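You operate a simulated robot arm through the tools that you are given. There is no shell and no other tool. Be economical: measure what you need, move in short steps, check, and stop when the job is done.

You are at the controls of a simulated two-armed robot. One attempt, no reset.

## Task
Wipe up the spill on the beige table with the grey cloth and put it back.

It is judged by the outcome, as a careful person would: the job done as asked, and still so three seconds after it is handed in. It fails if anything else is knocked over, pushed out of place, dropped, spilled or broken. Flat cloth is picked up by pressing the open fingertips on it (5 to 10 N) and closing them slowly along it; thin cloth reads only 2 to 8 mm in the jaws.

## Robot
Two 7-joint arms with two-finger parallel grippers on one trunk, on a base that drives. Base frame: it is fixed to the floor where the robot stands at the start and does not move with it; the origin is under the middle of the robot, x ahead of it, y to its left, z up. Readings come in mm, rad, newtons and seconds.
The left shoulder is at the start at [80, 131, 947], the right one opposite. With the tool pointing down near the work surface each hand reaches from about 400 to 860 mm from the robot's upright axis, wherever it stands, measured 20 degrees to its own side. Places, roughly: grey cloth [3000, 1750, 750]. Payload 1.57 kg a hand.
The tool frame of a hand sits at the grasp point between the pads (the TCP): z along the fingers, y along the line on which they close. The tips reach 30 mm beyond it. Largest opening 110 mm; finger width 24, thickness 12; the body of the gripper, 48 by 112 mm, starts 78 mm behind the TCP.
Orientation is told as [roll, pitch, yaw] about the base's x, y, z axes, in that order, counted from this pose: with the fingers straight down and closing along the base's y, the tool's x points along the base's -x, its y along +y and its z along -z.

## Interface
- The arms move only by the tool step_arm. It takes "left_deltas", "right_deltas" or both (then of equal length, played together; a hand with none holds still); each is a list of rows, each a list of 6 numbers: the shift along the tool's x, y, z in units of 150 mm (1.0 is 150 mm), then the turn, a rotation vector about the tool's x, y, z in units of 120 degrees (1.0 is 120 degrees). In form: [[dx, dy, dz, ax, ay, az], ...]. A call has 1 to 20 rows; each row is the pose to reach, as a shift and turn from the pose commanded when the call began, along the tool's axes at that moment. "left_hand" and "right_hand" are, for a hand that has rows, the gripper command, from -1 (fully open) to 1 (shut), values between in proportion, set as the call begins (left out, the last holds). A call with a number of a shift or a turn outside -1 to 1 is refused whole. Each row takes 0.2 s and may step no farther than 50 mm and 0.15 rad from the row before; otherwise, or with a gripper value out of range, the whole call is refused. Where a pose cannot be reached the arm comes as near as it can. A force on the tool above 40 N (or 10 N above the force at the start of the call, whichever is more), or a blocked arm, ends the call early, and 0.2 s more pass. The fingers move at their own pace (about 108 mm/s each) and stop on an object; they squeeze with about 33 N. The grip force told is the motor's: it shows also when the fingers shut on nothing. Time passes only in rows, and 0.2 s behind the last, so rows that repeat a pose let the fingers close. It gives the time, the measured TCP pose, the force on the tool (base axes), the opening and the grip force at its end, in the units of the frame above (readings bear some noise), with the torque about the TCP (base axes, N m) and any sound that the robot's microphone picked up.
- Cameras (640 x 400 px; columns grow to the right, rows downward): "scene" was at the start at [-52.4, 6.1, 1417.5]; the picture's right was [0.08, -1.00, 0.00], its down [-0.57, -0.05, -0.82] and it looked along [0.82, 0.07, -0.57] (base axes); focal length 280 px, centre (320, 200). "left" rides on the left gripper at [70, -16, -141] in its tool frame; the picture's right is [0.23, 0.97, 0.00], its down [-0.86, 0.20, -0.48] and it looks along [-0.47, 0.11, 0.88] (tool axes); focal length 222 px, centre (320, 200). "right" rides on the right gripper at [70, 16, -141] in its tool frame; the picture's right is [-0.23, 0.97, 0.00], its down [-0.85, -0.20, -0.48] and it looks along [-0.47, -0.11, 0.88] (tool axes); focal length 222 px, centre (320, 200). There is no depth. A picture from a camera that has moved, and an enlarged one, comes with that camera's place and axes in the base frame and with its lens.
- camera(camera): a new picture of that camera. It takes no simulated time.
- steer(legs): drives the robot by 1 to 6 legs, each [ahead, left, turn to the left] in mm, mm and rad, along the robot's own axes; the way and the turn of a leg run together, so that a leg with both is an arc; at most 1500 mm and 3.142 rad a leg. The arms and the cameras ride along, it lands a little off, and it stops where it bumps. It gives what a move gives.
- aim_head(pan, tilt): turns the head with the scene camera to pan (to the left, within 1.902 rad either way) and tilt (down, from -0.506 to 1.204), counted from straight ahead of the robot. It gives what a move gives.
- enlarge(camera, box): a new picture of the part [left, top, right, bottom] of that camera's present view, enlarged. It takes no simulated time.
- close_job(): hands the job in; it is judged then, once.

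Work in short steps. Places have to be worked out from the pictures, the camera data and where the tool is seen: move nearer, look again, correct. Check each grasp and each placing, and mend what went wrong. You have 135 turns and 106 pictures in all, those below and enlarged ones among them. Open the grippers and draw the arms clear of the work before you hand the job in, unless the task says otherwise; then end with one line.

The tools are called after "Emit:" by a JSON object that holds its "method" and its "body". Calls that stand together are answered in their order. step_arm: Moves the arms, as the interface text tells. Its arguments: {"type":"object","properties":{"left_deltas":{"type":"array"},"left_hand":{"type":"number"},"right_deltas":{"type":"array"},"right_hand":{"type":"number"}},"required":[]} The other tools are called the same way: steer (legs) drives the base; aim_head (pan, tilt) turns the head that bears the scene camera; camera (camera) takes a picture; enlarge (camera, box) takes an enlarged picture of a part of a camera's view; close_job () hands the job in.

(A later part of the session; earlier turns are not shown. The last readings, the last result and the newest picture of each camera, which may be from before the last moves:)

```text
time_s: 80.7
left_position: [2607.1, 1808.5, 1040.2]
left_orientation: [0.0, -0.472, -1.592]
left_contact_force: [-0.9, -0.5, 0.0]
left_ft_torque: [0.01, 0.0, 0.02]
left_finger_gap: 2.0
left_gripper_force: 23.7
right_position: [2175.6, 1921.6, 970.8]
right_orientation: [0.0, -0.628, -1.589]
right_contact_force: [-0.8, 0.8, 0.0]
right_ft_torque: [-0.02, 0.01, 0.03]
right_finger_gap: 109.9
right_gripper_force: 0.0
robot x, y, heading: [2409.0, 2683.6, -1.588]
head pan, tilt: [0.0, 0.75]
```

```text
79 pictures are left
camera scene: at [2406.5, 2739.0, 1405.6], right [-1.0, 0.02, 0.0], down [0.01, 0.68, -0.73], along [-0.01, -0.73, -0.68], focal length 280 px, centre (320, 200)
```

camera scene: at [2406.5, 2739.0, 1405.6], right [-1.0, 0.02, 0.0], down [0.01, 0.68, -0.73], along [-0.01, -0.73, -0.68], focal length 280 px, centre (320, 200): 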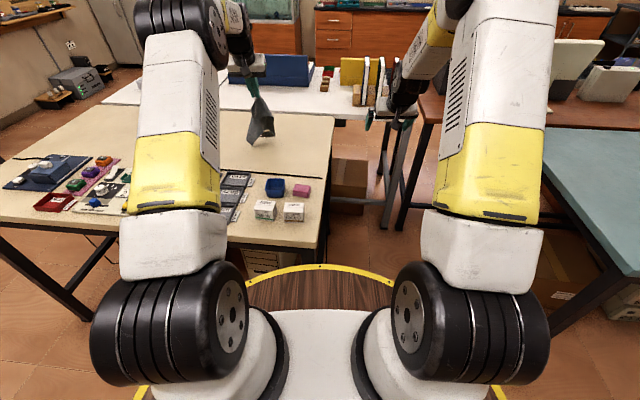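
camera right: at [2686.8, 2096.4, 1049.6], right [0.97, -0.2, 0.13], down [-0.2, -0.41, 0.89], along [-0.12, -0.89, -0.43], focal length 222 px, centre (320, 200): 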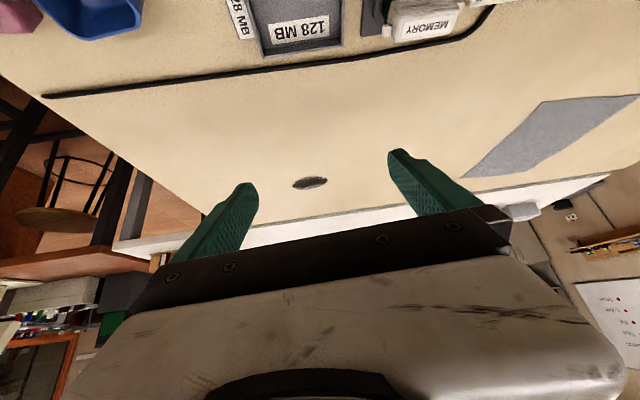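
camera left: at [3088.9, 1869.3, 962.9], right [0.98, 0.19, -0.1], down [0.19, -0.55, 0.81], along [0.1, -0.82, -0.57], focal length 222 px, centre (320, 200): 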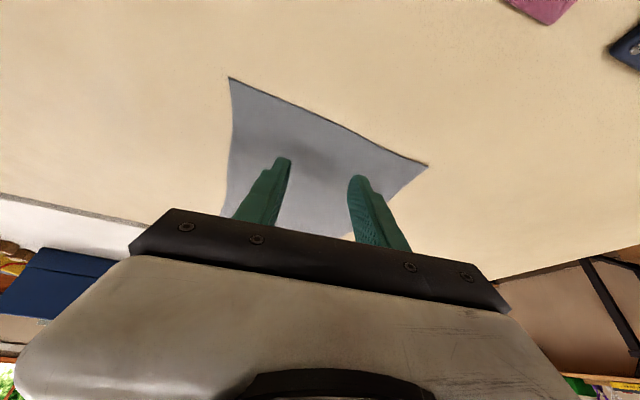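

I'm at (2408, 2683) and the hand is in line with the spill. I drive forward 60 mm and look.

Emit:
{"method": "steer", "body": {"legs": [[60, 0, 0]]}}

Emit:
{"method": "camera", "body": {"camera": "left"}}

Emit:
{"method": "enlarge", "body": {"camera": "scene", "box": [180, 40, 420, 190]}}

```text
time_s: 81.7
left_position: [2605.1, 1746.9, 1041.0]
left_orientation: [-0.001, -0.47, -1.59]
left_contact_force: [0.5, 0.2, 0.0]
left_ft_torque: [0.01, 0.0, -0.03]
left_finger_gap: 1.9
left_gripper_force: 23.8
right_position: [2174.7, 1860.1, 970.3]
right_orientation: [-0.001, -0.628, -1.591]
right_contact_force: [-0.4, 0.5, 0.2]
right_ft_torque: [0.0, 0.01, -0.01]
right_finger_gap: 109.9
right_gripper_force: 0.0
robot x, y, heading: [2403.0, 2622.2, -1.588]
head pan, tilt: [0.0, 0.75]
```

```text
78 pictures are left
camera left: at [2592.0, 1875.3, 1135.7], right [0.98, 0.18, -0.1], down [0.19, -0.55, 0.81], along [0.09, -0.82, -0.57], focal length 222 px, centre (320, 200)
```

left: 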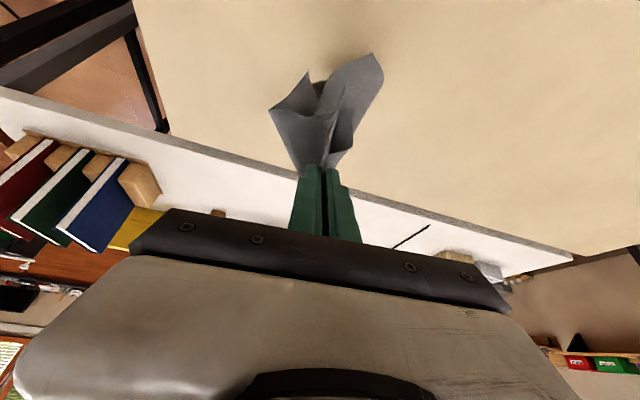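

```text
2.67 times, centred on (300, 115) of scene
camera zoom: at [2405.4, 2678.3, 1405.7], right [-1.0, 0.02, 0.0], down [0.01, 0.68, -0.73], along [-0.01, -0.73, -0.68], focal length 745 px, centre (373, 427)
```

zoom: 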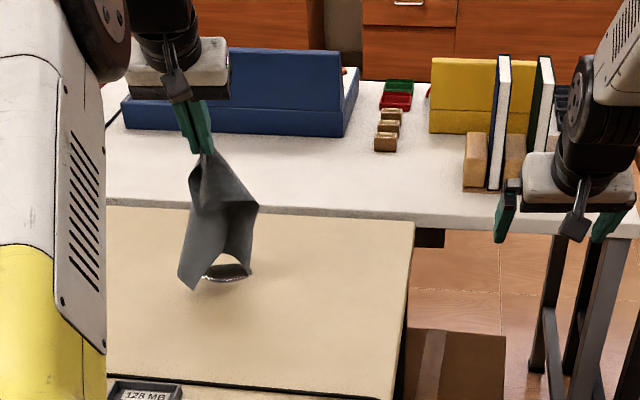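

The spill is right below the hanging cloth at about (2613, 1690). I lower the hand while moving forward past the spill and tilting a bit more, so that I can drag the cloth back over it.

Emit:
{"method": "step_arm", "body": {"left_deltas": [[-0.03, 0.012, 0.24, 0, -0.027, 0], [-0.06, 0.025, 0.48, 0, -0.054, 0], [-0.09, 0.037, 0.72, 0, -0.081, 0], [-0.122, 0.05, 0.961, 0, -0.108, 0]]}}

Emit:
{"method": "enlarge", "body": {"camera": "scene", "box": [180, 40, 420, 190]}}

```text
time_s: 82.7
left_position: [2611.5, 1666.9, 920.9]
left_orientation: [-0.001, -0.701, -1.59]
left_contact_force: [-0.7, 0.0, -0.3]
left_ft_torque: [0.05, -0.02, 0.04]
left_finger_gap: 2.1
left_gripper_force: 23.5
right_position: [2175.5, 1861.2, 971.1]
right_orientation: [0.001, -0.628, -1.591]
right_contact_force: [-0.2, 0.4, 0.3]
right_ft_torque: [0.0, -0.01, 0.01]
right_finger_gap: 109.6
right_gripper_force: 0.1
robot x, y, heading: [2408.3, 2623.0, -1.591]
head pan, tilt: [0.0, 0.75]
```

```text
2.67 times, centred on (300, 115) of scene
camera zoom: at [2405.3, 2678.5, 1405.7], right [-1.0, 0.02, 0.0], down [0.01, 0.68, -0.73], along [-0.01, -0.73, -0.68], focal length 745 px, centre (373, 427)
```

zoom: 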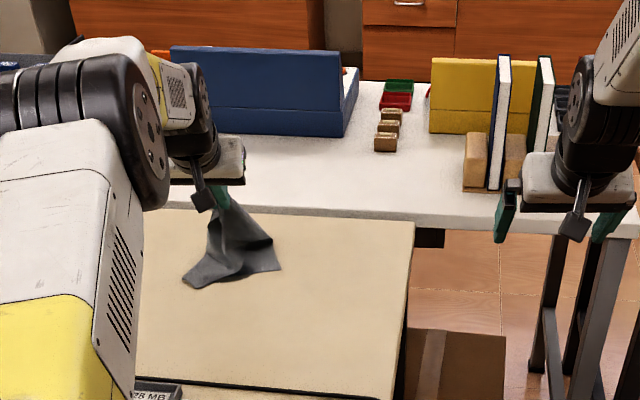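

The cloth is settling over the spill. I keep lowering to just above contact.

Emit:
{"method": "step_arm", "body": {"left_deltas": [[0.107, 0, 0.127, 0, 0, 0], [0.215, 0, 0.255, 0, 0, 0], [0.3225, 0, 0.382, 0, 0, 0]]}}

Emit:
{"method": "step_arm", "body": {"left_deltas": [[0.013, 0, 0.015, 0, 0, 0], [0.026, 0, 0.03, 0, 0, 0]]}}

Emit:
{"method": "enlarge", "body": {"camera": "scene", "box": [180, 40, 420, 190]}}

```text
time_s: 83.5
left_position: [2612.5, 1669.4, 845.6]
left_orientation: [0.0, -0.697, -1.59]
left_contact_force: [0.7, 0.2, -0.3]
left_ft_torque: [0.02, 0.03, -0.01]
left_finger_gap: 2.2
left_gripper_force: 24.0
right_position: [2173.7, 1861.2, 971.2]
right_orientation: [0.0, -0.629, -1.59]
right_contact_force: [0.8, 0.4, 1.1]
right_ft_torque: [0.0, 0.01, 0.04]
right_finger_gap: 110.1
right_gripper_force: 0.2
robot x, y, heading: [2404.0, 2620.7, -1.592]
head pan, tilt: [0.0, 0.75]
```

```text
time_s: 84.1
left_position: [2611.2, 1667.0, 839.0]
left_orientation: [-0.001, -0.696, -1.589]
left_contact_force: [0.4, 0.0, 1.0]
left_ft_torque: [-0.01, 0.0, 0.0]
left_finger_gap: 2.3
left_gripper_force: 24.2
right_position: [2174.4, 1861.2, 971.0]
right_orientation: [0.001, -0.628, -1.59]
right_contact_force: [-0.1, -0.4, 0.7]
right_ft_torque: [0.02, -0.04, 0.01]
right_finger_gap: 109.9
right_gripper_force: 0.0
robot x, y, heading: [2405.7, 2621.2, -1.589]
head pan, tilt: [0.0, 0.75]
```

```text
2.67 times, centred on (300, 115) of scene
camera zoom: at [2405.4, 2678.2, 1405.7], right [-1.0, 0.02, 0.0], down [0.01, 0.68, -0.73], along [-0.01, -0.73, -0.68], focal length 745 px, centre (373, 427)
```

zoom: 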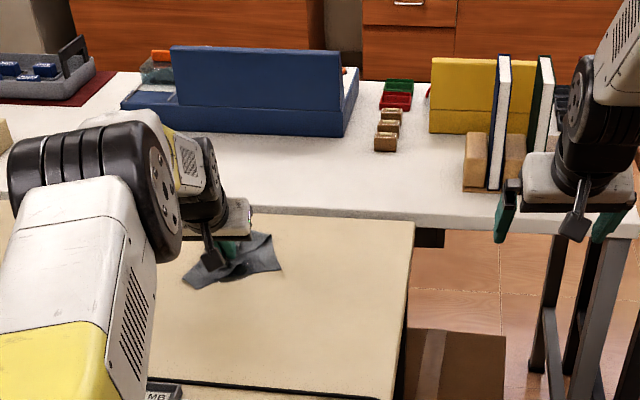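

It's near contact. I press in small steps until I feel about 6–8 N.

Emit:
{"method": "step_arm", "body": {"left_deltas": [[0.009, 0, 0.01, 0, 0, 0], [0.017, 0, 0.02, 0, 0, 0]]}}

Emit:
{"method": "step_arm", "body": {"left_deltas": [[0.006, 0, 0.008, 0, 0, 0]]}}

```text
time_s: 84.7
left_position: [2613.0, 1668.8, 834.9]
left_orientation: [0.0, -0.696, -1.59]
left_contact_force: [-0.2, -1.5, 0.4]
left_ft_torque: [0.04, -0.01, 0.03]
left_finger_gap: 2.0
left_gripper_force: 23.5
right_position: [2174.6, 1860.8, 971.1]
right_orientation: [-0.001, -0.631, -1.589]
right_contact_force: [-1.1, -0.6, -0.2]
right_ft_torque: [0.01, -0.04, -0.02]
right_finger_gap: 110.2
right_gripper_force: 0.1
robot x, y, heading: [2404.6, 2624.7, -1.585]
head pan, tilt: [0.0, 0.75]
```

```text
time_s: 85.1
left_position: [2611.6, 1666.7, 834.3]
left_orientation: [-0.001, -0.698, -1.592]
left_contact_force: [-0.2, 0.4, 1.2]
left_ft_torque: [0.03, 0.01, -0.02]
left_finger_gap: 1.8
left_gripper_force: 23.9
right_position: [2174.8, 1862.3, 970.5]
right_orientation: [0.0, -0.628, -1.588]
right_contact_force: [0.5, -0.5, 0.9]
right_ft_torque: [-0.02, -0.01, 0.01]
right_finger_gap: 110.2
right_gripper_force: 0.0
robot x, y, heading: [2405.0, 2621.2, -1.587]
head pan, tilt: [0.0, 0.75]
```

Emit:
{"method": "step_arm", "body": {"left_deltas": [[0.009, 0, 0.01, 0, 0, 0], [0.017, 0, 0.02, 0, 0, 0]]}}

Emit:
{"method": "step_arm", "body": {"left_deltas": [[0.006, 0, 0.008, 0, 0, 0]]}}

```text
time_s: 85.7
left_position: [2612.1, 1666.8, 833.3]
left_orientation: [0.0, -0.701, -1.589]
left_contact_force: [-0.9, 3.7, 15.2]
left_ft_torque: [-0.01, -0.07, 0.0]
left_finger_gap: 2.0
left_gripper_force: 23.6
right_position: [2174.1, 1862.6, 971.5]
right_orientation: [0.001, -0.629, -1.59]
right_contact_force: [0.0, -0.1, 0.4]
right_ft_torque: [-0.04, 0.02, -0.01]
right_finger_gap: 110.1
right_gripper_force: 0.0
robot x, y, heading: [2401.9, 2621.8, -1.592]
head pan, tilt: [0.0, 0.75]
```

```text
time_s: 86.1
left_position: [2612.8, 1665.7, 832.6]
left_orientation: [0.0, -0.704, -1.591]
left_contact_force: [-1.3, 8.1, 26.3]
left_ft_torque: [0.01, -0.1, 0.01]
left_finger_gap: 2.0
left_gripper_force: 23.5
right_position: [2173.7, 1862.4, 972.1]
right_orientation: [0.0, -0.631, -1.589]
right_contact_force: [0.4, 1.4, 0.5]
right_ft_torque: [-0.02, 0.0, 0.01]
right_finger_gap: 110.0
right_gripper_force: 0.1
robot x, y, heading: [2404.3, 2620.2, -1.596]
head pan, tilt: [0.0, 0.75]
```

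Contact is at 26 N. I ease off about 1 mm and drag 100 mm toward me across the spill.

Emit:
{"method": "step_arm", "body": {"left_deltas": [[-0.005, 0, -0.006, 0, 0, 0], [0.08, 0, -0.078, 0, 0, 0], [0.165, 0, -0.15, 0, 0, 0], [0.25, 0, -0.221, 0, 0, 0], [0.335, 0, -0.293, 0, 0, 0], [0.42, 0, -0.365, 0, 0, 0], [0.505, 0, -0.436, 0, 0, 0]]}}

Emit:
{"method": "enlarge", "body": {"camera": "scene", "box": [180, 40, 420, 190]}}

Emit:
{"method": "camera", "body": {"camera": "left"}}

```text
time_s: 87.7
left_position: [2614.3, 1764.6, 832.8]
left_orientation: [-0.001, -0.706, -1.592]
left_contact_force: [-0.2, -8.4, 24.0]
left_ft_torque: [-0.49, -0.08, -0.02]
left_finger_gap: 1.8
left_gripper_force: 23.8
right_position: [2174.9, 1862.2, 970.6]
right_orientation: [-0.002, -0.629, -1.59]
right_contact_force: [0.6, 0.1, -0.1]
right_ft_torque: [-0.04, 0.01, -0.01]
right_finger_gap: 109.9
right_gripper_force: 0.0
robot x, y, heading: [2404.8, 2625.4, -1.595]
head pan, tilt: [0.0, 0.75]
```

```text
2.67 times, centred on (300, 115) of scene
camera zoom: at [2405.2, 2678.8, 1405.6], right [-1.0, 0.02, 0.0], down [0.01, 0.68, -0.73], along [-0.01, -0.73, -0.68], focal length 745 px, centre (373, 427)
```

zoom: 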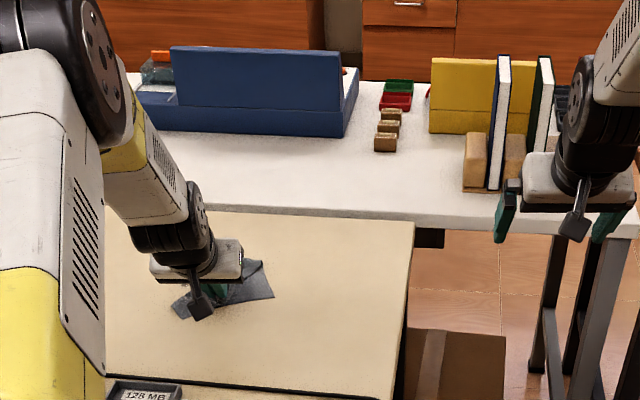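

```text
73 pictures are left
camera left: at [2600.4, 1910.5, 895.5], right [0.98, 0.15, -0.15], down [0.19, -0.35, 0.92], along [0.09, -0.93, -0.37], focal length 222 px, centre (320, 200)
```

left: 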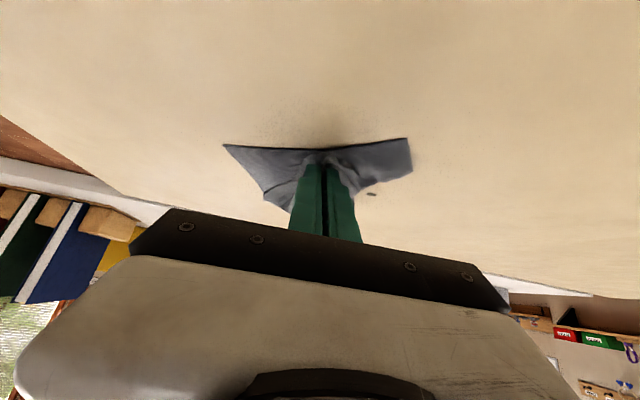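

Most of it is gone, but a small dark remnant shows on the +x side, at roughly x≈2660. I lift slightly, move forward and 45 mm to +x, then press down again.

Emit:
{"method": "step_arm", "body": {"left_deltas": [[-0.129, 0, -0.153, 0, 0, 0], [-0.307, 0.1, -0.003, 0, 0, 0], [-0.485, 0.2, 0.148, 0, 0, 0], [-0.664, 0.3, 0.298, 0, 0, 0], [-0.6, 0.3, 0.375, 0, 0, 0], [-0.54, 0.3, 0.445, 0, 0, 0]]}}

Emit:
{"method": "enlarge", "body": {"camera": "scene", "box": [180, 40, 420, 190]}}

Emit:
{"method": "camera", "body": {"camera": "left"}}

```text
time_s: 89.1
left_position: [2658.5, 1659.3, 834.0]
left_orientation: [0.0, -0.701, -1.59]
left_contact_force: [-0.7, 3.2, 11.0]
left_ft_torque: [0.0, 0.05, -0.04]
left_finger_gap: 2.1
left_gripper_force: 23.6
right_position: [2174.5, 1859.5, 971.2]
right_orientation: [0.0, -0.63, -1.589]
right_contact_force: [0.3, -0.1, -0.5]
right_ft_torque: [0.03, -0.03, -0.02]
right_finger_gap: 109.8
right_gripper_force: 0.1
robot x, y, heading: [2406.4, 2619.4, -1.589]
head pan, tilt: [0.0, 0.75]
```

```text
2.67 times, centred on (300, 115) of scene
camera zoom: at [2405.3, 2678.8, 1405.6], right [-1.0, 0.02, 0.0], down [0.01, 0.68, -0.73], along [-0.01, -0.73, -0.68], focal length 745 px, centre (373, 427)
```

zoom: 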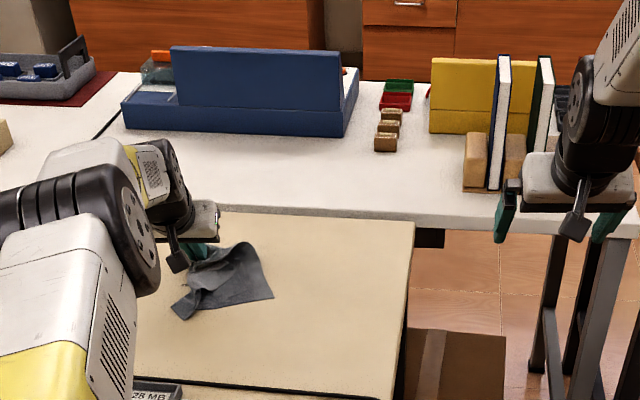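

```text
71 pictures are left
camera left: at [2645.1, 1805.4, 896.7], right [0.98, 0.16, -0.15], down [0.19, -0.35, 0.92], along [0.09, -0.92, -0.37], focal length 222 px, centre (320, 200)
```

left: 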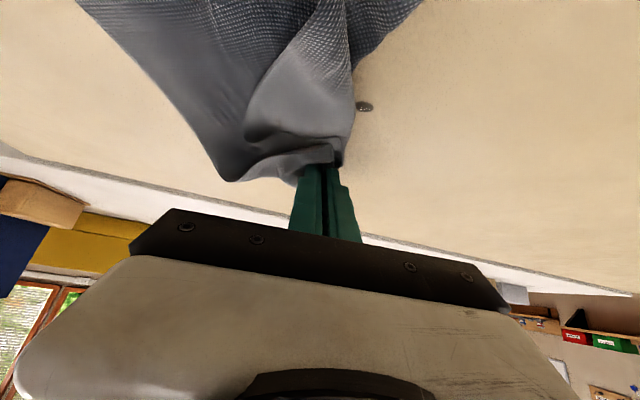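

The remnant is a droplet at about (2668, 1720). I drag back along a line passing over it.

Emit:
{"method": "step_arm", "body": {"left_deltas": [[0.08, 0.03, -0.072, 0, 0, 0], [0.165, 0.06, -0.144, 0, 0, 0], [0.25, 0.07, -0.215, 0, 0, 0], [0.335, 0.07, -0.287, 0, 0, 0], [0.42, 0.07, -0.359, 0, 0, 0], [0.505, 0.07, -0.43, 0, 0, 0]]}}

Emit:
{"method": "camera", "body": {"camera": "left"}}

```text
time_s: 90.5
left_position: [2669.4, 1760.6, 833.3]
left_orientation: [0.003, -0.7, -1.592]
left_contact_force: [0.5, -3.8, 16.0]
left_ft_torque: [-0.26, 0.04, 0.03]
left_finger_gap: 2.2
left_gripper_force: 23.8
right_position: [2175.0, 1861.7, 969.8]
right_orientation: [0.0, -0.627, -1.591]
right_contact_force: [0.6, -1.0, -1.0]
right_ft_torque: [-0.04, -0.01, -0.03]
right_finger_gap: 109.9
right_gripper_force: 0.1
robot x, y, heading: [2403.1, 2624.8, -1.592]
head pan, tilt: [0.0, 0.75]
```

```text
70 pictures are left
camera left: at [2655.6, 1905.7, 896.8], right [0.98, 0.16, -0.15], down [0.19, -0.35, 0.92], along [0.09, -0.92, -0.37], focal length 222 px, centre (320, 200)
```

left: 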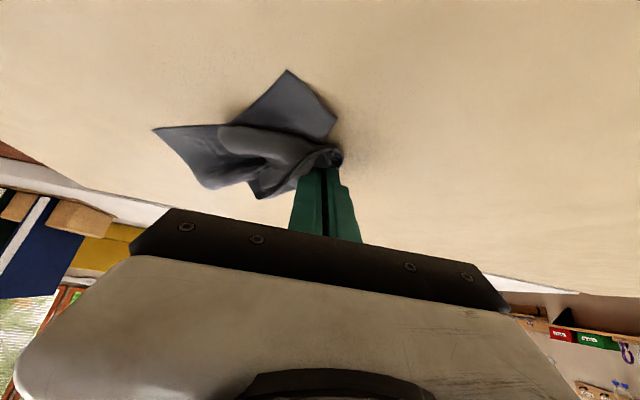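

The droplet is gone. I lift the cloth 150 mm and inspect the whole area.

Emit:
{"method": "step_arm", "body": {"left_deltas": [[-0.16, 0, -0.19, 0, 0, 0], [-0.32, 0, -0.38, 0, 0, 0], [-0.48, 0, -0.57, 0, 0, 0], [-0.645, 0, -0.764, 0, 0, 0]]}}

Emit:
{"method": "step_arm", "body": {"left_deltas": [[-0.129, 0, -0.153, 0, 0, 0], [-0.258, 0, -0.306, 0, 0, 0]]}}

Emit:
{"method": "enlarge", "body": {"camera": "scene", "box": [160, 60, 400, 210]}}

Emit:
{"method": "camera", "body": {"camera": "left"}}

```text
time_s: 91.5
left_position: [2669.3, 1761.4, 979.9]
left_orientation: [-0.001, -0.697, -1.589]
left_contact_force: [1.2, 0.0, -1.7]
left_ft_torque: [0.01, 0.0, -0.04]
left_finger_gap: 2.2
left_gripper_force: 24.1
right_position: [2174.3, 1861.6, 970.6]
right_orientation: [-0.001, -0.628, -1.589]
right_contact_force: [0.4, -0.5, -0.2]
right_ft_torque: [0.0, 0.0, -0.05]
right_finger_gap: 110.1
right_gripper_force: 0.1
robot x, y, heading: [2403.9, 2623.4, -1.59]
head pan, tilt: [0.0, 0.75]
```

```text
time_s: 92.1
left_position: [2670.7, 1758.9, 1041.0]
left_orientation: [0.001, -0.697, -1.59]
left_contact_force: [0.2, -0.2, 0.5]
left_ft_torque: [0.01, 0.0, 0.04]
left_finger_gap: 2.4
left_gripper_force: 23.0
right_position: [2173.7, 1860.9, 969.9]
right_orientation: [0.001, -0.627, -1.59]
right_contact_force: [-0.3, -0.6, -0.8]
right_ft_torque: [-0.02, 0.02, 0.03]
right_finger_gap: 110.3
right_gripper_force: 0.1
robot x, y, heading: [2403.0, 2620.0, -1.595]
head pan, tilt: [0.0, 0.75]
```

```text
2.67 times, centred on (280, 135) of scene
camera zoom: at [2405.5, 2678.0, 1405.7], right [-1.0, 0.02, 0.0], down [0.01, 0.68, -0.73], along [-0.01, -0.73, -0.68], focal length 745 px, centre (427, 373)
```

zoom: 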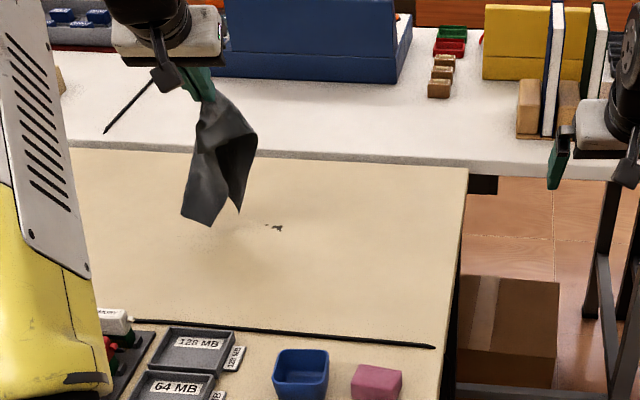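

```text
68 pictures are left
camera left: at [2656.1, 1904.0, 1105.4], right [0.98, 0.16, -0.15], down [0.19, -0.35, 0.92], along [0.09, -0.92, -0.37], focal length 222 px, centre (320, 200)
```

left: 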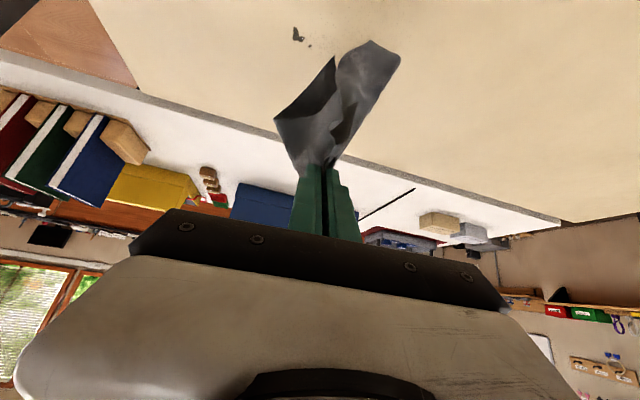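

Specks remain at about (2614, 1708). I wipe there again, starting beyond them at x≈2612.

Emit:
{"method": "step_arm", "body": {"left_deltas": [[0.023, -0.08, 0.172, 0, 0, 0], [0.046, -0.16, 0.344, 0, 0, 0], [0.07, -0.24, 0.517, 0, 0, 0], [0.093, -0.32, 0.689, 0, 0, 0], [0.116, -0.39, 0.861, 0, 0, 0]]}}

Emit:
{"method": "step_arm", "body": {"left_deltas": [[0.116, 0, 0.138, 0, 0, 0], [0.232, 0, 0.275, 0, 0, 0], [0.348, 0, 0.413, 0, 0, 0], [0.4, 0, 0.475, 0, 0, 0], [0.414, 0, 0.492, 0, 0, 0]]}}

```text
time_s: 93.3
left_position: [2611.2, 1690.2, 931.6]
left_orientation: [-0.001, -0.699, -1.589]
left_contact_force: [0.9, -0.2, 0.9]
left_ft_torque: [0.02, 0.05, -0.01]
left_finger_gap: 2.4
left_gripper_force: 23.5
right_position: [2176.3, 1861.5, 971.0]
right_orientation: [0.002, -0.63, -1.591]
right_contact_force: [0.6, 0.8, 0.2]
right_ft_torque: [-0.01, 0.01, -0.06]
right_finger_gap: 109.8
right_gripper_force: 0.1
robot x, y, heading: [2405.0, 2622.2, -1.594]
head pan, tilt: [0.0, 0.75]
```

```text
time_s: 94.5
left_position: [2608.7, 1690.2, 834.3]
left_orientation: [0.0, -0.697, -1.59]
left_contact_force: [0.5, -0.7, 0.8]
left_ft_torque: [0.0, -0.02, 0.0]
left_finger_gap: 2.4
left_gripper_force: 23.8
right_position: [2174.5, 1860.9, 970.2]
right_orientation: [0.0, -0.628, -1.591]
right_contact_force: [0.3, -0.1, 0.6]
right_ft_torque: [0.0, 0.0, 0.03]
right_finger_gap: 110.2
right_gripper_force: 0.1
robot x, y, heading: [2405.2, 2621.0, -1.593]
head pan, tilt: [0.0, 0.75]
```

I press 2 mm more, drag back 80 mm, then forward again and back with small side shifts, all under contact.

Emit:
{"method": "step_arm", "body": {"left_deltas": [[0.0086, 0, 0.01, 0, 0, 0], [0.11, 0, -0.076, 0, 0, 0], [0.212, 0, -0.162, 0, 0, 0], [0.314, 0, -0.248, 0, 0, 0], [0.416, 0, -0.334, 0, 0, 0]]}}

Emit:
{"method": "step_arm", "body": {"left_deltas": [[-0.104, 0.06, 0.084, 0, 0, 0], [-0.206, 0.1, 0.17, 0, 0, 0], [-0.308, 0.1, 0.256, 0, 0, 0], [-0.36, 0.1, 0.3, 0, 0, 0], [-0.36, -0.1, 0.3, 0, 0, 0], [-0.308, -0.1, 0.256, 0, 0, 0], [-0.206, -0.1, 0.17, 0, 0, 0], [-0.104, -0.08, 0.084, 0, 0, 0], [0, -0.05, 0, 0, 0, 0]]}}

Emit:
{"method": "camera", "body": {"camera": "left"}}

```text
time_s: 95.7
left_position: [2611.7, 1771.6, 833.4]
left_orientation: [0.0, -0.698, -1.591]
left_contact_force: [-0.7, -0.5, 0.4]
left_ft_torque: [-0.02, 0.0, 0.0]
left_finger_gap: 2.1
left_gripper_force: 23.4
right_position: [2173.8, 1860.9, 969.5]
right_orientation: [0.001, -0.628, -1.588]
right_contact_force: [0.4, 0.2, -0.4]
right_ft_torque: [0.0, -0.03, 0.01]
right_finger_gap: 110.1
right_gripper_force: 0.1
robot x, y, heading: [2405.0, 2623.0, -1.592]
head pan, tilt: [0.0, 0.75]
```

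```text
time_s: 97.7
left_position: [2601.8, 1771.5, 833.3]
left_orientation: [0.0, -0.698, -1.591]
left_contact_force: [0.9, -0.2, -0.8]
left_ft_torque: [0.0, -0.02, 0.01]
left_finger_gap: 2.0
left_gripper_force: 23.8
right_position: [2174.1, 1861.4, 970.2]
right_orientation: [0.0, -0.628, -1.589]
right_contact_force: [0.2, 0.3, -0.4]
right_ft_torque: [-0.01, 0.02, -0.02]
right_finger_gap: 110.4
right_gripper_force: 0.1
robot x, y, heading: [2406.6, 2622.1, -1.593]
head pan, tilt: [0.0, 0.75]
```

```text
67 pictures are left
camera left: at [2589.1, 1916.7, 897.1], right [0.98, 0.16, -0.15], down [0.19, -0.35, 0.92], along [0.09, -0.92, -0.37], focal length 222 px, centre (320, 200)
```

left: 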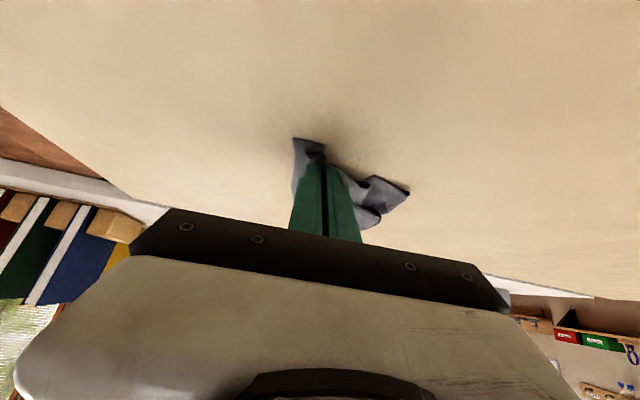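

The pressure was missing on those strokes. I press 2–3 mm lower and repeat a forward and back stroke over the speck line.

Emit:
{"method": "step_arm", "body": {"left_deltas": [[0.0086, 0.04, 0.01, 0, 0, 0], [0.013, 0.07, 0.015, 0, 0, 0]]}}

Emit:
{"method": "step_arm", "body": {"left_deltas": [[-0.09, 0, 0.076, 0, 0, 0], [-0.18, 0, 0.152, 0, 0, 0], [-0.27, 0, 0.228, 0, 0, 0], [-0.36, 0, 0.304, 0, 0, 0], [-0.42, 0, 0.355, 0, 0, 0]]}}

Emit:
{"method": "camera", "body": {"camera": "left"}}

```text
time_s: 98.3
left_position: [2613.4, 1770.4, 832.3]
left_orientation: [0.001, -0.702, -1.589]
left_contact_force: [-1.1, 0.9, 10.7]
left_ft_torque: [-0.06, 0.06, -0.03]
left_finger_gap: 2.0
left_gripper_force: 23.2
right_position: [2174.7, 1860.5, 970.1]
right_orientation: [0.0, -0.628, -1.59]
right_contact_force: [-0.6, -0.2, 0.9]
right_ft_torque: [0.03, -0.01, 0.03]
right_finger_gap: 109.9
right_gripper_force: 0.0
robot x, y, heading: [2402.2, 2624.3, -1.591]
head pan, tilt: [0.0, 0.75]
```

```text
time_s: 99.5
left_position: [2612.6, 1688.1, 831.7]
left_orientation: [-0.001, -0.699, -1.59]
left_contact_force: [0.0, 3.6, 13.2]
left_ft_torque: [-0.06, 0.03, 0.01]
left_finger_gap: 2.1
left_gripper_force: 24.1
right_position: [2174.7, 1862.2, 971.0]
right_orientation: [0.001, -0.627, -1.591]
right_contact_force: [0.7, 0.4, 0.4]
right_ft_torque: [0.01, 0.0, -0.01]
right_finger_gap: 110.1
right_gripper_force: 0.1
robot x, y, heading: [2404.0, 2623.2, -1.595]
head pan, tilt: [0.0, 0.75]
```

```text
66 pictures are left
camera left: at [2599.1, 1833.5, 895.8], right [0.98, 0.16, -0.15], down [0.19, -0.35, 0.92], along [0.09, -0.92, -0.37], focal length 222 px, centre (320, 200)
```

left: 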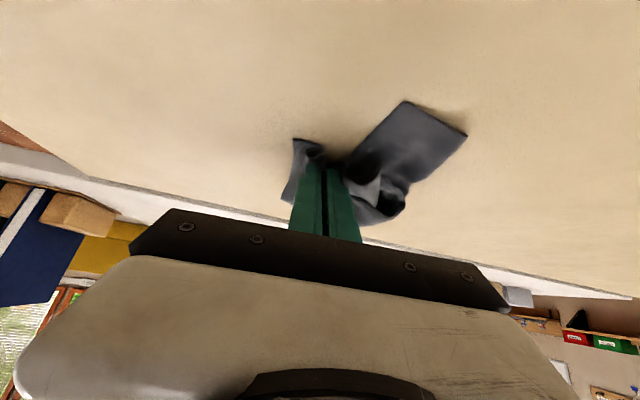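

Contact is now a good 11–13 N. I sweep the remaining area (±30 mm in x) under contact, then lift and inspect.

Emit:
{"method": "step_arm", "body": {"left_deltas": [[-0.127, 0, 0.107, 0, 0, 0], [-0.127, -0.2, 0.107, 0, 0, 0], [0.02, -0.2, -0.017, 0, 0, 0], [0.18, -0.2, -0.152, 0, 0, 0], [0.34, -0.2, -0.287, 0, 0, 0], [0.34, 0.0, -0.287, 0, 0, 0], [0.34, 0.2, -0.287, 0, 0, 0], [0.18, 0.2, -0.152, 0, 0, 0], [0.02, 0.2, -0.017, 0, 0, 0]]}}

Emit:
{"method": "step_arm", "body": {"left_deltas": [[-0.16, 0, -0.19, 0, 0, 0], [-0.32, 0, -0.38, 0, 0, 0], [-0.48, 0, -0.57, 0, 0, 0], [-0.645, 0, -0.764, 0, 0, 0]]}}

Emit:
{"method": "step_arm", "body": {"left_deltas": [[-0.129, 0.2, -0.153, 0, 0, 0], [-0.258, 0.4, -0.306, 0, 0, 0]]}}

Emit:
{"method": "enlarge", "body": {"camera": "scene", "box": [160, 60, 400, 210]}}

Emit:
{"method": "camera", "body": {"camera": "left"}}

```text
time_s: 101.5
left_position: [2641.7, 1691.3, 832.3]
left_orientation: [0.0, -0.699, -1.59]
left_contact_force: [0.0, 3.6, 16.1]
left_ft_torque: [-0.06, -0.01, 0.01]
left_finger_gap: 2.2
left_gripper_force: 24.1
right_position: [2175.2, 1861.8, 971.7]
right_orientation: [-0.001, -0.63, -1.59]
right_contact_force: [0.0, 0.5, 0.1]
right_ft_torque: [0.03, 0.02, 0.01]
right_finger_gap: 109.8
right_gripper_force: 0.1
robot x, y, heading: [2405.9, 2621.3, -1.59]
head pan, tilt: [0.0, 0.75]
```

```text
time_s: 102.5
left_position: [2643.5, 1691.3, 981.6]
left_orientation: [0.001, -0.696, -1.591]
left_contact_force: [0.0, -0.1, 0.0]
left_ft_torque: [0.0, 0.03, 0.01]
left_finger_gap: 2.1
left_gripper_force: 23.8
right_position: [2174.7, 1860.4, 970.3]
right_orientation: [0.0, -0.627, -1.59]
right_contact_force: [0.6, 0.1, 0.8]
right_ft_torque: [0.03, -0.01, 0.0]
right_finger_gap: 109.9
right_gripper_force: 0.1
robot x, y, heading: [2404.8, 2621.5, -1.593]
head pan, tilt: [0.0, 0.75]
```

```text
time_s: 103.1
left_position: [2703.5, 1689.0, 1041.8]
left_orientation: [0.002, -0.695, -1.59]
left_contact_force: [-0.4, 0.6, -0.1]
left_ft_torque: [-0.02, -0.03, 0.02]
left_finger_gap: 2.0
left_gripper_force: 23.7
right_position: [2174.0, 1860.4, 970.0]
right_orientation: [0.0, -0.629, -1.59]
right_contact_force: [0.0, -0.9, -0.5]
right_ft_torque: [-0.01, -0.01, -0.01]
right_finger_gap: 110.0
right_gripper_force: 0.1
robot x, y, heading: [2405.5, 2620.8, -1.585]
head pan, tilt: [0.0, 0.75]
```

```text
2.67 times, centred on (280, 135) of scene
camera zoom: at [2405.2, 2678.0, 1405.7], right [-1.0, 0.02, 0.0], down [0.01, 0.68, -0.73], along [-0.01, -0.73, -0.68], focal length 745 px, centre (427, 373)
```

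zoom: 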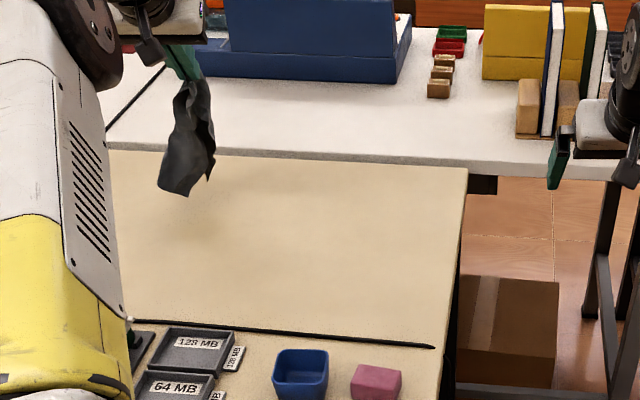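

```text
64 pictures are left
camera left: at [2689.4, 1834.3, 1105.7], right [0.98, 0.15, -0.15], down [0.19, -0.35, 0.92], along [0.09, -0.92, -0.37], focal length 222 px, centre (320, 200)
```

left: 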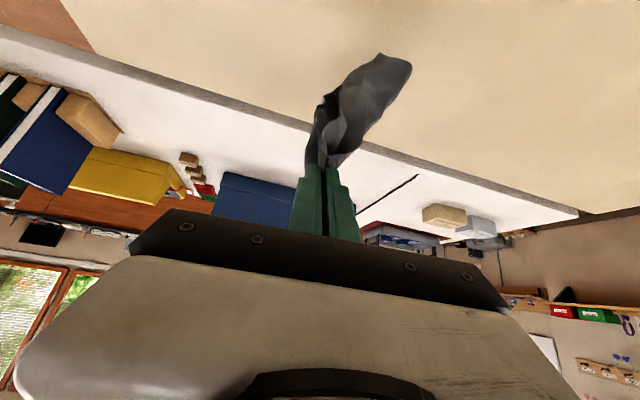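

The wiped area looks clean. I check it closer before leaving.

Emit:
{"method": "enlarge", "body": {"camera": "scene", "box": [210, 112, 306, 172]}}

Emit:
{"method": "enlarge", "body": {"camera": "left", "box": [120, 0, 440, 200]}}

```text
6.67 times, centred on (258, 142) of scene
camera zoom: at [2405.2, 2678.0, 1405.7], right [-1.0, 0.02, 0.0], down [0.01, 0.68, -0.73], along [-0.01, -0.73, -0.68], focal length 1863 px, centre (733, 587)
```

zoom: 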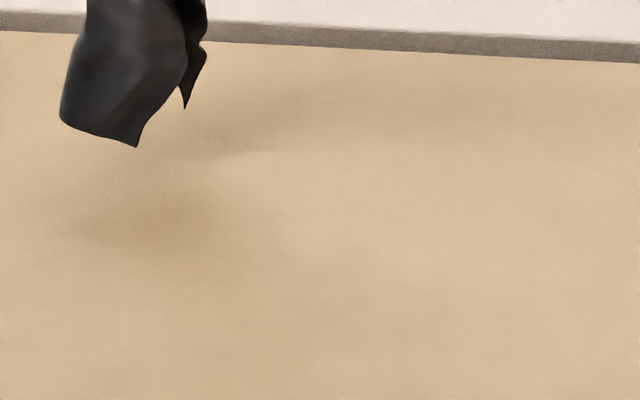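

```text
2.00 times, centred on (280, 100) of left
camera zoom: at [2689.4, 1834.3, 1105.7], right [0.98, 0.15, -0.15], down [0.19, -0.35, 0.92], along [0.09, -0.92, -0.37], focal length 444 px, centre (400, 400)
```

zoom: 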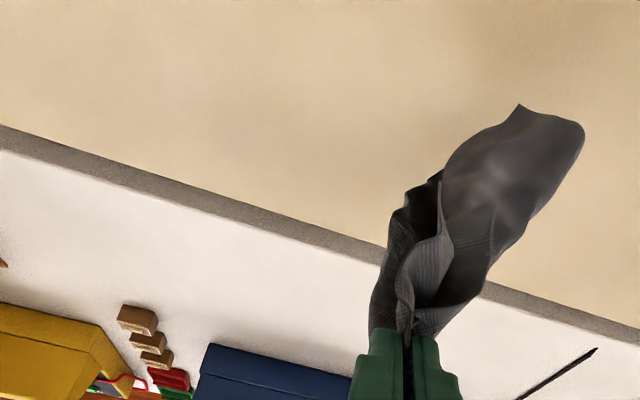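

The table is clean there. Now I carry the cloth back: I back off 60 mm, strafe left 450 mm, then come forward 60 mm.

Emit:
{"method": "steer", "body": {"legs": [[-60, 0, 0], [0, 450, 0], [58, 0, 0]]}}

Emit:
{"method": "camera", "body": {"camera": "scene"}}

```text
time_s: 106.9
left_position: [3150.6, 1681.3, 1042.2]
left_orientation: [0.0, -0.696, -1.594]
left_contact_force: [0.4, -0.6, -1.3]
left_ft_torque: [0.01, 0.0, 0.01]
left_finger_gap: 2.1
left_gripper_force: 23.5
right_position: [2622.6, 1853.6, 969.6]
right_orientation: [0.001, -0.627, -1.594]
right_contact_force: [-0.6, -0.2, 1.2]
right_ft_torque: [0.0, -0.02, -0.01]
right_finger_gap: 110.0
right_gripper_force: 0.0
robot x, y, heading: [2853.3, 2615.6, -1.592]
head pan, tilt: [0.0, 0.75]
```

```text
61 pictures are left
camera scene: at [2856.5, 2670.4, 1405.7], right [-1.0, 0.02, 0.0], down [0.02, 0.68, -0.73], along [-0.02, -0.73, -0.68], focal length 280 px, centre (320, 200)
```

scene: 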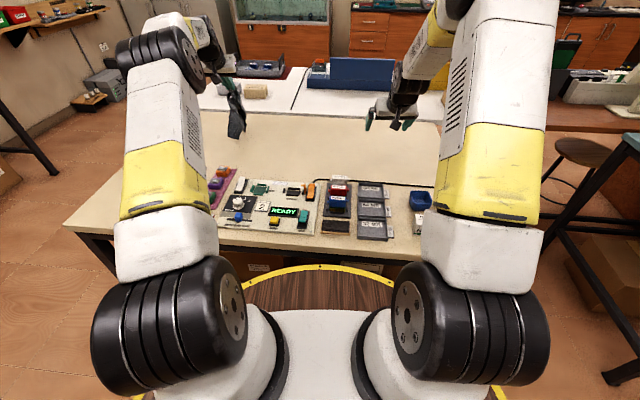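

The cloth is hanging to the right of its old place. I extend forward and tilt more so its tail lands far enough out, then I'll lay it while pulling back.

Emit:
{"method": "step_arm", "body": {"left_deltas": [[-0.115, -0.08, 0.097, 0, -0.06, 0], [-0.23, -0.16, 0.194, 0, -0.12, 0], [-0.345, -0.24, 0.29, 0, -0.18, 0], [-0.458, -0.32, 0.387, 0, -0.24, 0]]}}

Emit:
{"method": "camera", "body": {"camera": "scene"}}

```text
time_s: 107.9
left_position: [3101.5, 1590.4, 1042.5]
left_orientation: [0.001, -1.204, -1.594]
left_contact_force: [-0.3, 0.0, 1.2]
left_ft_torque: [0.03, 0.01, -0.03]
left_finger_gap: 1.8
left_gripper_force: 23.7
right_position: [2622.3, 1853.9, 971.9]
right_orientation: [0.001, -0.627, -1.593]
right_contact_force: [-0.3, -0.1, -0.4]
right_ft_torque: [0.0, 0.0, -0.03]
right_finger_gap: 110.0
right_gripper_force: 0.0
robot x, y, heading: [2859.7, 2613.6, -1.593]
head pan, tilt: [0.0, 0.75]
```

```text
60 pictures are left
camera scene: at [2856.6, 2670.6, 1405.7], right [-1.0, 0.02, 0.0], down [0.02, 0.68, -0.73], along [-0.02, -0.73, -0.68], focal length 280 px, centre (320, 200)
```

scene: 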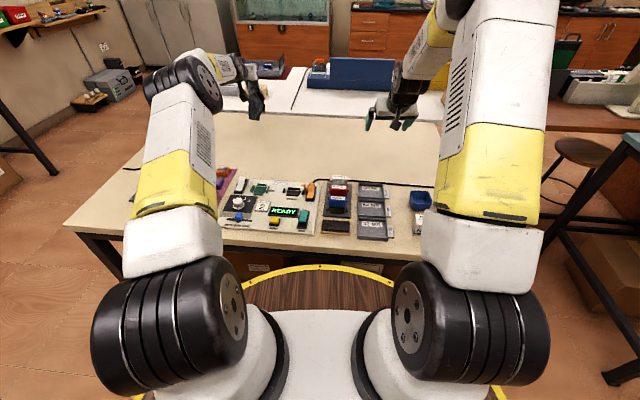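

The tail now hangs near the far edge of the old place. I lower 140 mm while pulling back 40 mm and reducing the tilt.

Emit:
{"method": "step_arm", "body": {"left_deltas": [[0.2, 0, 0.05, 0, 0.01, 0], [0.4, 0, 0.09, 0, 0.04, 0], [0.6, 0, 0.1, 0, 0.08, 0], [0.8, 0, 0.095, 0, 0.12, 0], [0.967, 0, 0.085, 0, 0.158, 0]]}}

Emit:
{"method": "enlarge", "body": {"camera": "scene", "box": [160, 50, 400, 200]}}

Emit:
{"method": "camera", "body": {"camera": "left"}}

```text
time_s: 109.1
left_position: [3103.2, 1631.0, 900.4]
left_orientation: [0.0, -0.867, -1.594]
left_contact_force: [0.5, -0.1, -0.5]
left_ft_torque: [0.0, -0.02, 0.03]
left_finger_gap: 2.0
left_gripper_force: 23.8
right_position: [2621.6, 1853.3, 970.3]
right_orientation: [0.0, -0.627, -1.593]
right_contact_force: [0.0, -0.2, 0.3]
right_ft_torque: [-0.02, 0.0, -0.04]
right_finger_gap: 110.1
right_gripper_force: 0.0
robot x, y, heading: [2854.8, 2613.8, -1.594]
head pan, tilt: [0.0, 0.75]
```

```text
2.67 times, centred on (280, 125) of scene
camera zoom: at [2856.5, 2670.4, 1405.7], right [-1.0, 0.02, 0.0], down [0.02, 0.68, -0.73], along [-0.02, -0.73, -0.68], focal length 745 px, centre (427, 400)
```

zoom: 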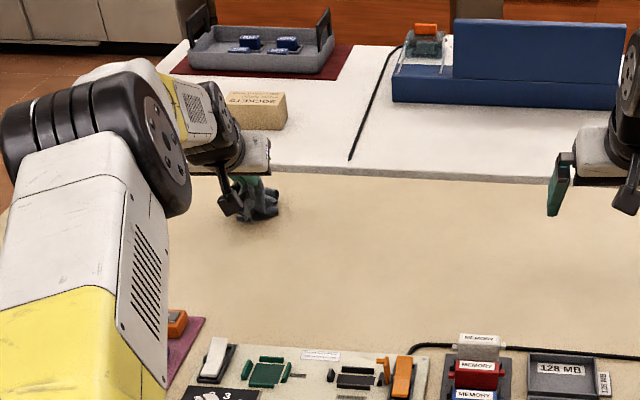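

```text
58 pictures are left
camera left: at [3089.2, 1785.6, 938.5], right [0.98, 0.12, -0.17], down [0.2, -0.19, 0.96], along [0.09, -0.97, -0.21], focal length 222 px, centre (320, 200)
```

left: 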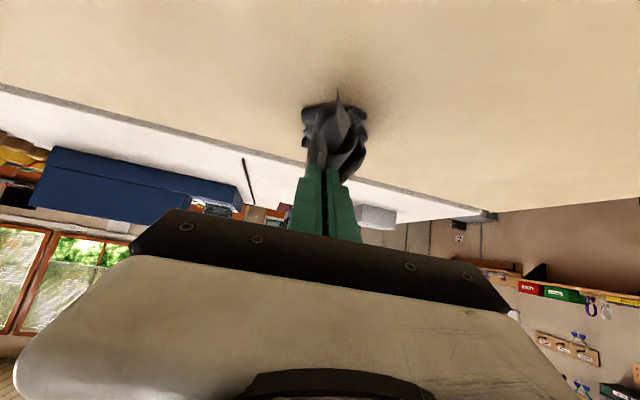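

The cloth bunches a bit at the bottom. I continue pulling back and down so it draws out along the table.

Emit:
{"method": "step_arm", "body": {"left_deltas": [[0.16, 0, -0.05, 0, 0.016, 0], [0.31, 0, -0.12, 0, 0.032, 0], [0.46, 0, -0.2, 0, 0.048, 0], [0.61, 0, -0.28, 0, 0.064, 0], [0.761, 0, -0.36, 0, 0.08, 0]]}}

Emit:
{"method": "enlarge", "body": {"camera": "scene", "box": [160, 50, 400, 200]}}

Emit:
{"method": "camera", "body": {"camera": "left"}}

```text
time_s: 110.3
left_position: [3105.3, 1748.2, 849.7]
left_orientation: [-0.001, -0.703, -1.593]
left_contact_force: [0.8, -0.3, -0.2]
left_ft_torque: [-0.04, -0.03, -0.01]
left_finger_gap: 2.0
left_gripper_force: 23.7
right_position: [2622.1, 1852.8, 970.3]
right_orientation: [0.0, -0.628, -1.593]
right_contact_force: [-1.2, -1.3, -0.2]
right_ft_torque: [-0.04, 0.03, 0.01]
right_finger_gap: 110.1
right_gripper_force: 0.0
robot x, y, heading: [2855.0, 2618.2, -1.598]
head pan, tilt: [0.0, 0.75]
```

```text
2.67 times, centred on (280, 125) of scene
camera zoom: at [2856.5, 2670.2, 1405.7], right [-1.0, 0.02, 0.0], down [0.02, 0.68, -0.73], along [-0.02, -0.73, -0.68], focal length 745 px, centre (427, 400)
```

zoom: 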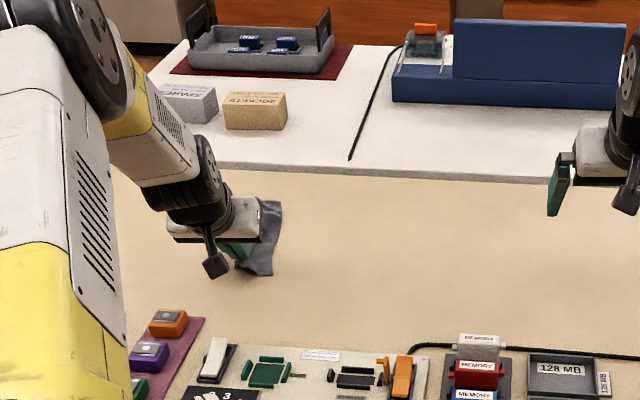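

```text
56 pictures are left
camera left: at [3092.2, 1893.2, 911.6], right [0.98, 0.15, -0.15], down [0.19, -0.35, 0.92], along [0.09, -0.93, -0.37], focal length 222 px, centre (320, 200)
```

left: 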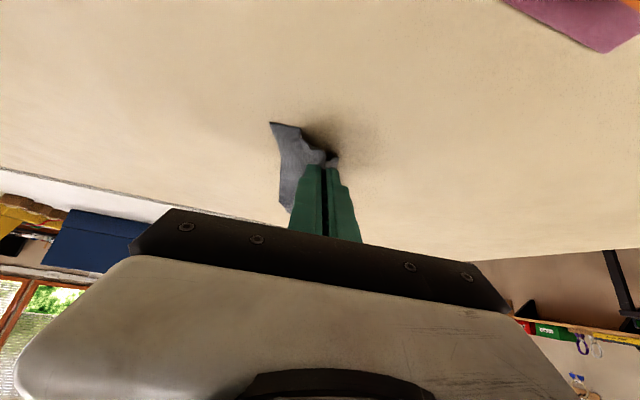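

The cloth lies drawn out ahead of the tips, folded narrow. I lower 8 mm, open the fingers, and raise to inspect.

Emit:
{"method": "step_arm", "body": {"left_deltas": [[0.02, 0, 0.024, 0, 0, 0], [0.035, 0, 0.042, 0, 0, 0]]}}

Emit:
{"method": "step_arm", "body": {"left_deltas": [[0, 0, 0, 0, 0, 0], [0, 0, 0, 0, 0, 0]], "left_hand": 0.3}}

Emit:
{"method": "step_arm", "body": {"left_deltas": [[-0.04, 0, -0.1, 0, 0, 0], [-0.09, 0, -0.3, 0, 0, 0], [-0.14, 0, -0.55, 0, 0, 0], [-0.18, 0, -0.8, 0, 0, 0]]}}

Emit:
{"method": "camera", "body": {"camera": "left"}}

Emit:
{"method": "enlarge", "body": {"camera": "scene", "box": [160, 50, 400, 200]}}

```text
time_s: 110.9
left_position: [3105.1, 1747.5, 840.7]
left_orientation: [0.0, -0.701, -1.594]
left_contact_force: [-0.7, 0.6, 0.2]
left_ft_torque: [-0.02, 0.01, 0.02]
left_finger_gap: 2.3
left_gripper_force: 23.4
right_position: [2622.8, 1853.4, 970.6]
right_orientation: [-0.001, -0.627, -1.594]
right_contact_force: [-0.7, 0.3, -0.3]
right_ft_torque: [-0.03, -0.03, -0.03]
right_finger_gap: 110.0
right_gripper_force: 0.1
robot x, y, heading: [2857.8, 2615.4, -1.595]
head pan, tilt: [0.0, 0.75]
```

```text
time_s: 111.5
left_position: [3105.0, 1748.4, 839.9]
left_orientation: [0.0, -0.701, -1.592]
left_contact_force: [-0.8, 0.3, 0.1]
left_ft_torque: [0.0, 0.0, 0.01]
left_finger_gap: 38.5
left_gripper_force: 0.1
right_position: [2621.9, 1853.7, 971.0]
right_orientation: [0.001, -0.628, -1.592]
right_contact_force: [1.0, -0.8, 0.5]
right_ft_torque: [-0.03, 0.05, -0.01]
right_finger_gap: 110.0
right_gripper_force: 0.0
robot x, y, heading: [2857.4, 2615.4, -1.594]
head pan, tilt: [0.0, 0.75]
```

```text
time_s: 112.5
left_position: [3105.0, 1804.7, 950.2]
left_orientation: [0.001, -0.7, -1.593]
left_contact_force: [0.4, -0.9, -0.4]
left_ft_torque: [0.03, -0.01, 0.0]
left_finger_gap: 38.4
left_gripper_force: 0.0
right_position: [2621.7, 1854.8, 969.5]
right_orientation: [0.0, -0.626, -1.593]
right_contact_force: [-0.5, -0.2, -0.6]
right_ft_torque: [0.01, 0.0, 0.0]
right_finger_gap: 110.1
right_gripper_force: 0.0
robot x, y, heading: [2853.2, 2611.6, -1.598]
head pan, tilt: [0.0, 0.75]
```

```text
55 pictures are left
camera left: at [3092.5, 1949.8, 1013.5], right [0.98, 0.15, -0.15], down [0.19, -0.35, 0.92], along [0.09, -0.92, -0.37], focal length 222 px, centre (320, 200)
```

left: 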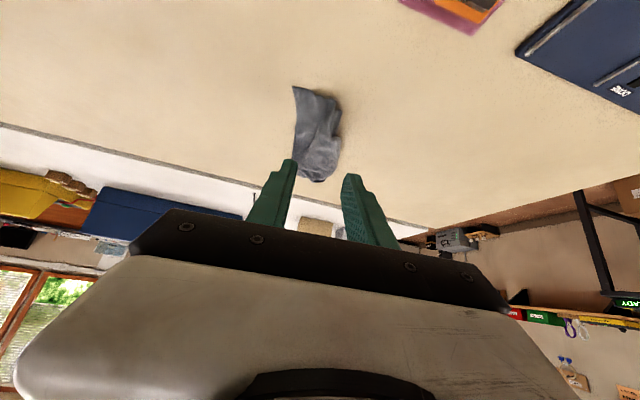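

```text
2.67 times, centred on (280, 125) of scene
camera zoom: at [2856.6, 2669.9, 1405.7], right [-1.0, 0.02, 0.0], down [0.02, 0.68, -0.73], along [-0.02, -0.73, -0.68], focal length 745 px, centre (427, 400)
```

zoom: 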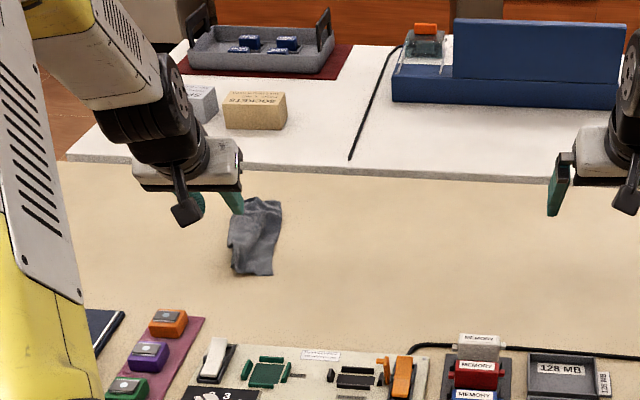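

The cloth lies centred at about (3095, 1650), almost exactly its old centre. I draw both arms up and back and take a final look.

Emit:
{"method": "step_arm", "body": {"left_deltas": [[0.1, 0, -0.25, 0, 0, 0], [0.25, 0, -0.5, 0, 0, 0], [0.45, 0, -0.7, 0, 0, 0], [0.65, 0, -0.85, 0, 0, 0]], "left_hand": -1, "right_deltas": [[0.1, 0, -0.25, 0, 0, 0], [0.25, 0, -0.5, 0, 0, 0], [0.45, 0, -0.7, 0, 0, 0], [0.65, 0, -0.85, 0, 0, 0]]}}

Emit:
{"method": "camera", "body": {"camera": "scene"}}

Emit:
{"method": "enlarge", "body": {"camera": "scene", "box": [200, 90, 440, 240]}}

```text
time_s: 113.5
left_position: [3108.6, 1960.2, 983.8]
left_orientation: [0.001, -0.703, -1.594]
left_contact_force: [-0.3, -0.5, -1.0]
left_ft_torque: [-0.01, -0.04, -0.01]
left_finger_gap: 110.1
left_gripper_force: 0.2
right_position: [2625.4, 2010.5, 1015.9]
right_orientation: [0.0, -0.628, -1.593]
right_contact_force: [1.0, -0.5, 0.0]
right_ft_torque: [0.03, -0.03, 0.01]
right_finger_gap: 110.1
right_gripper_force: 0.0
robot x, y, heading: [2857.2, 2614.3, -1.59]
head pan, tilt: [0.0, 0.75]
```

```text
53 pictures are left
camera scene: at [2856.5, 2669.7, 1405.7], right [-1.0, 0.02, 0.0], down [0.02, 0.68, -0.73], along [-0.02, -0.73, -0.68], focal length 280 px, centre (320, 200)
```

scene: 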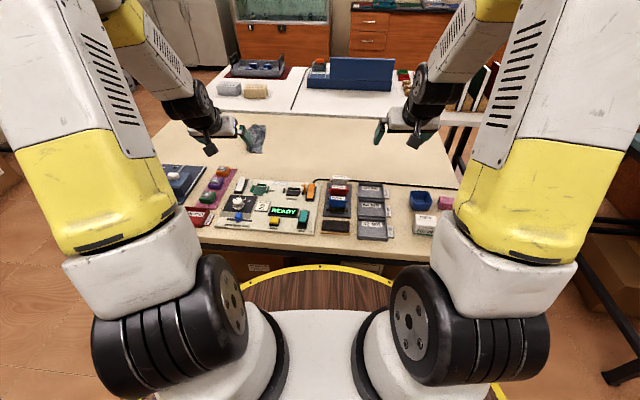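

```text
2.67 times, centred on (320, 165) of scene
camera zoom: at [2856.5, 2669.7, 1405.7], right [-1.0, 0.02, 0.0], down [0.02, 0.68, -0.73], along [-0.02, -0.73, -0.68], focal length 745 px, centre (320, 293)
```

zoom: 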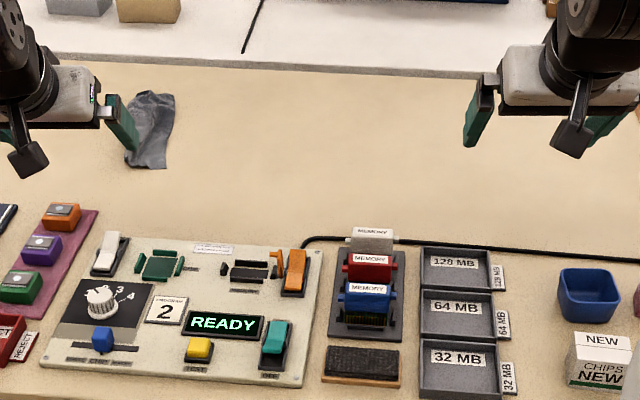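

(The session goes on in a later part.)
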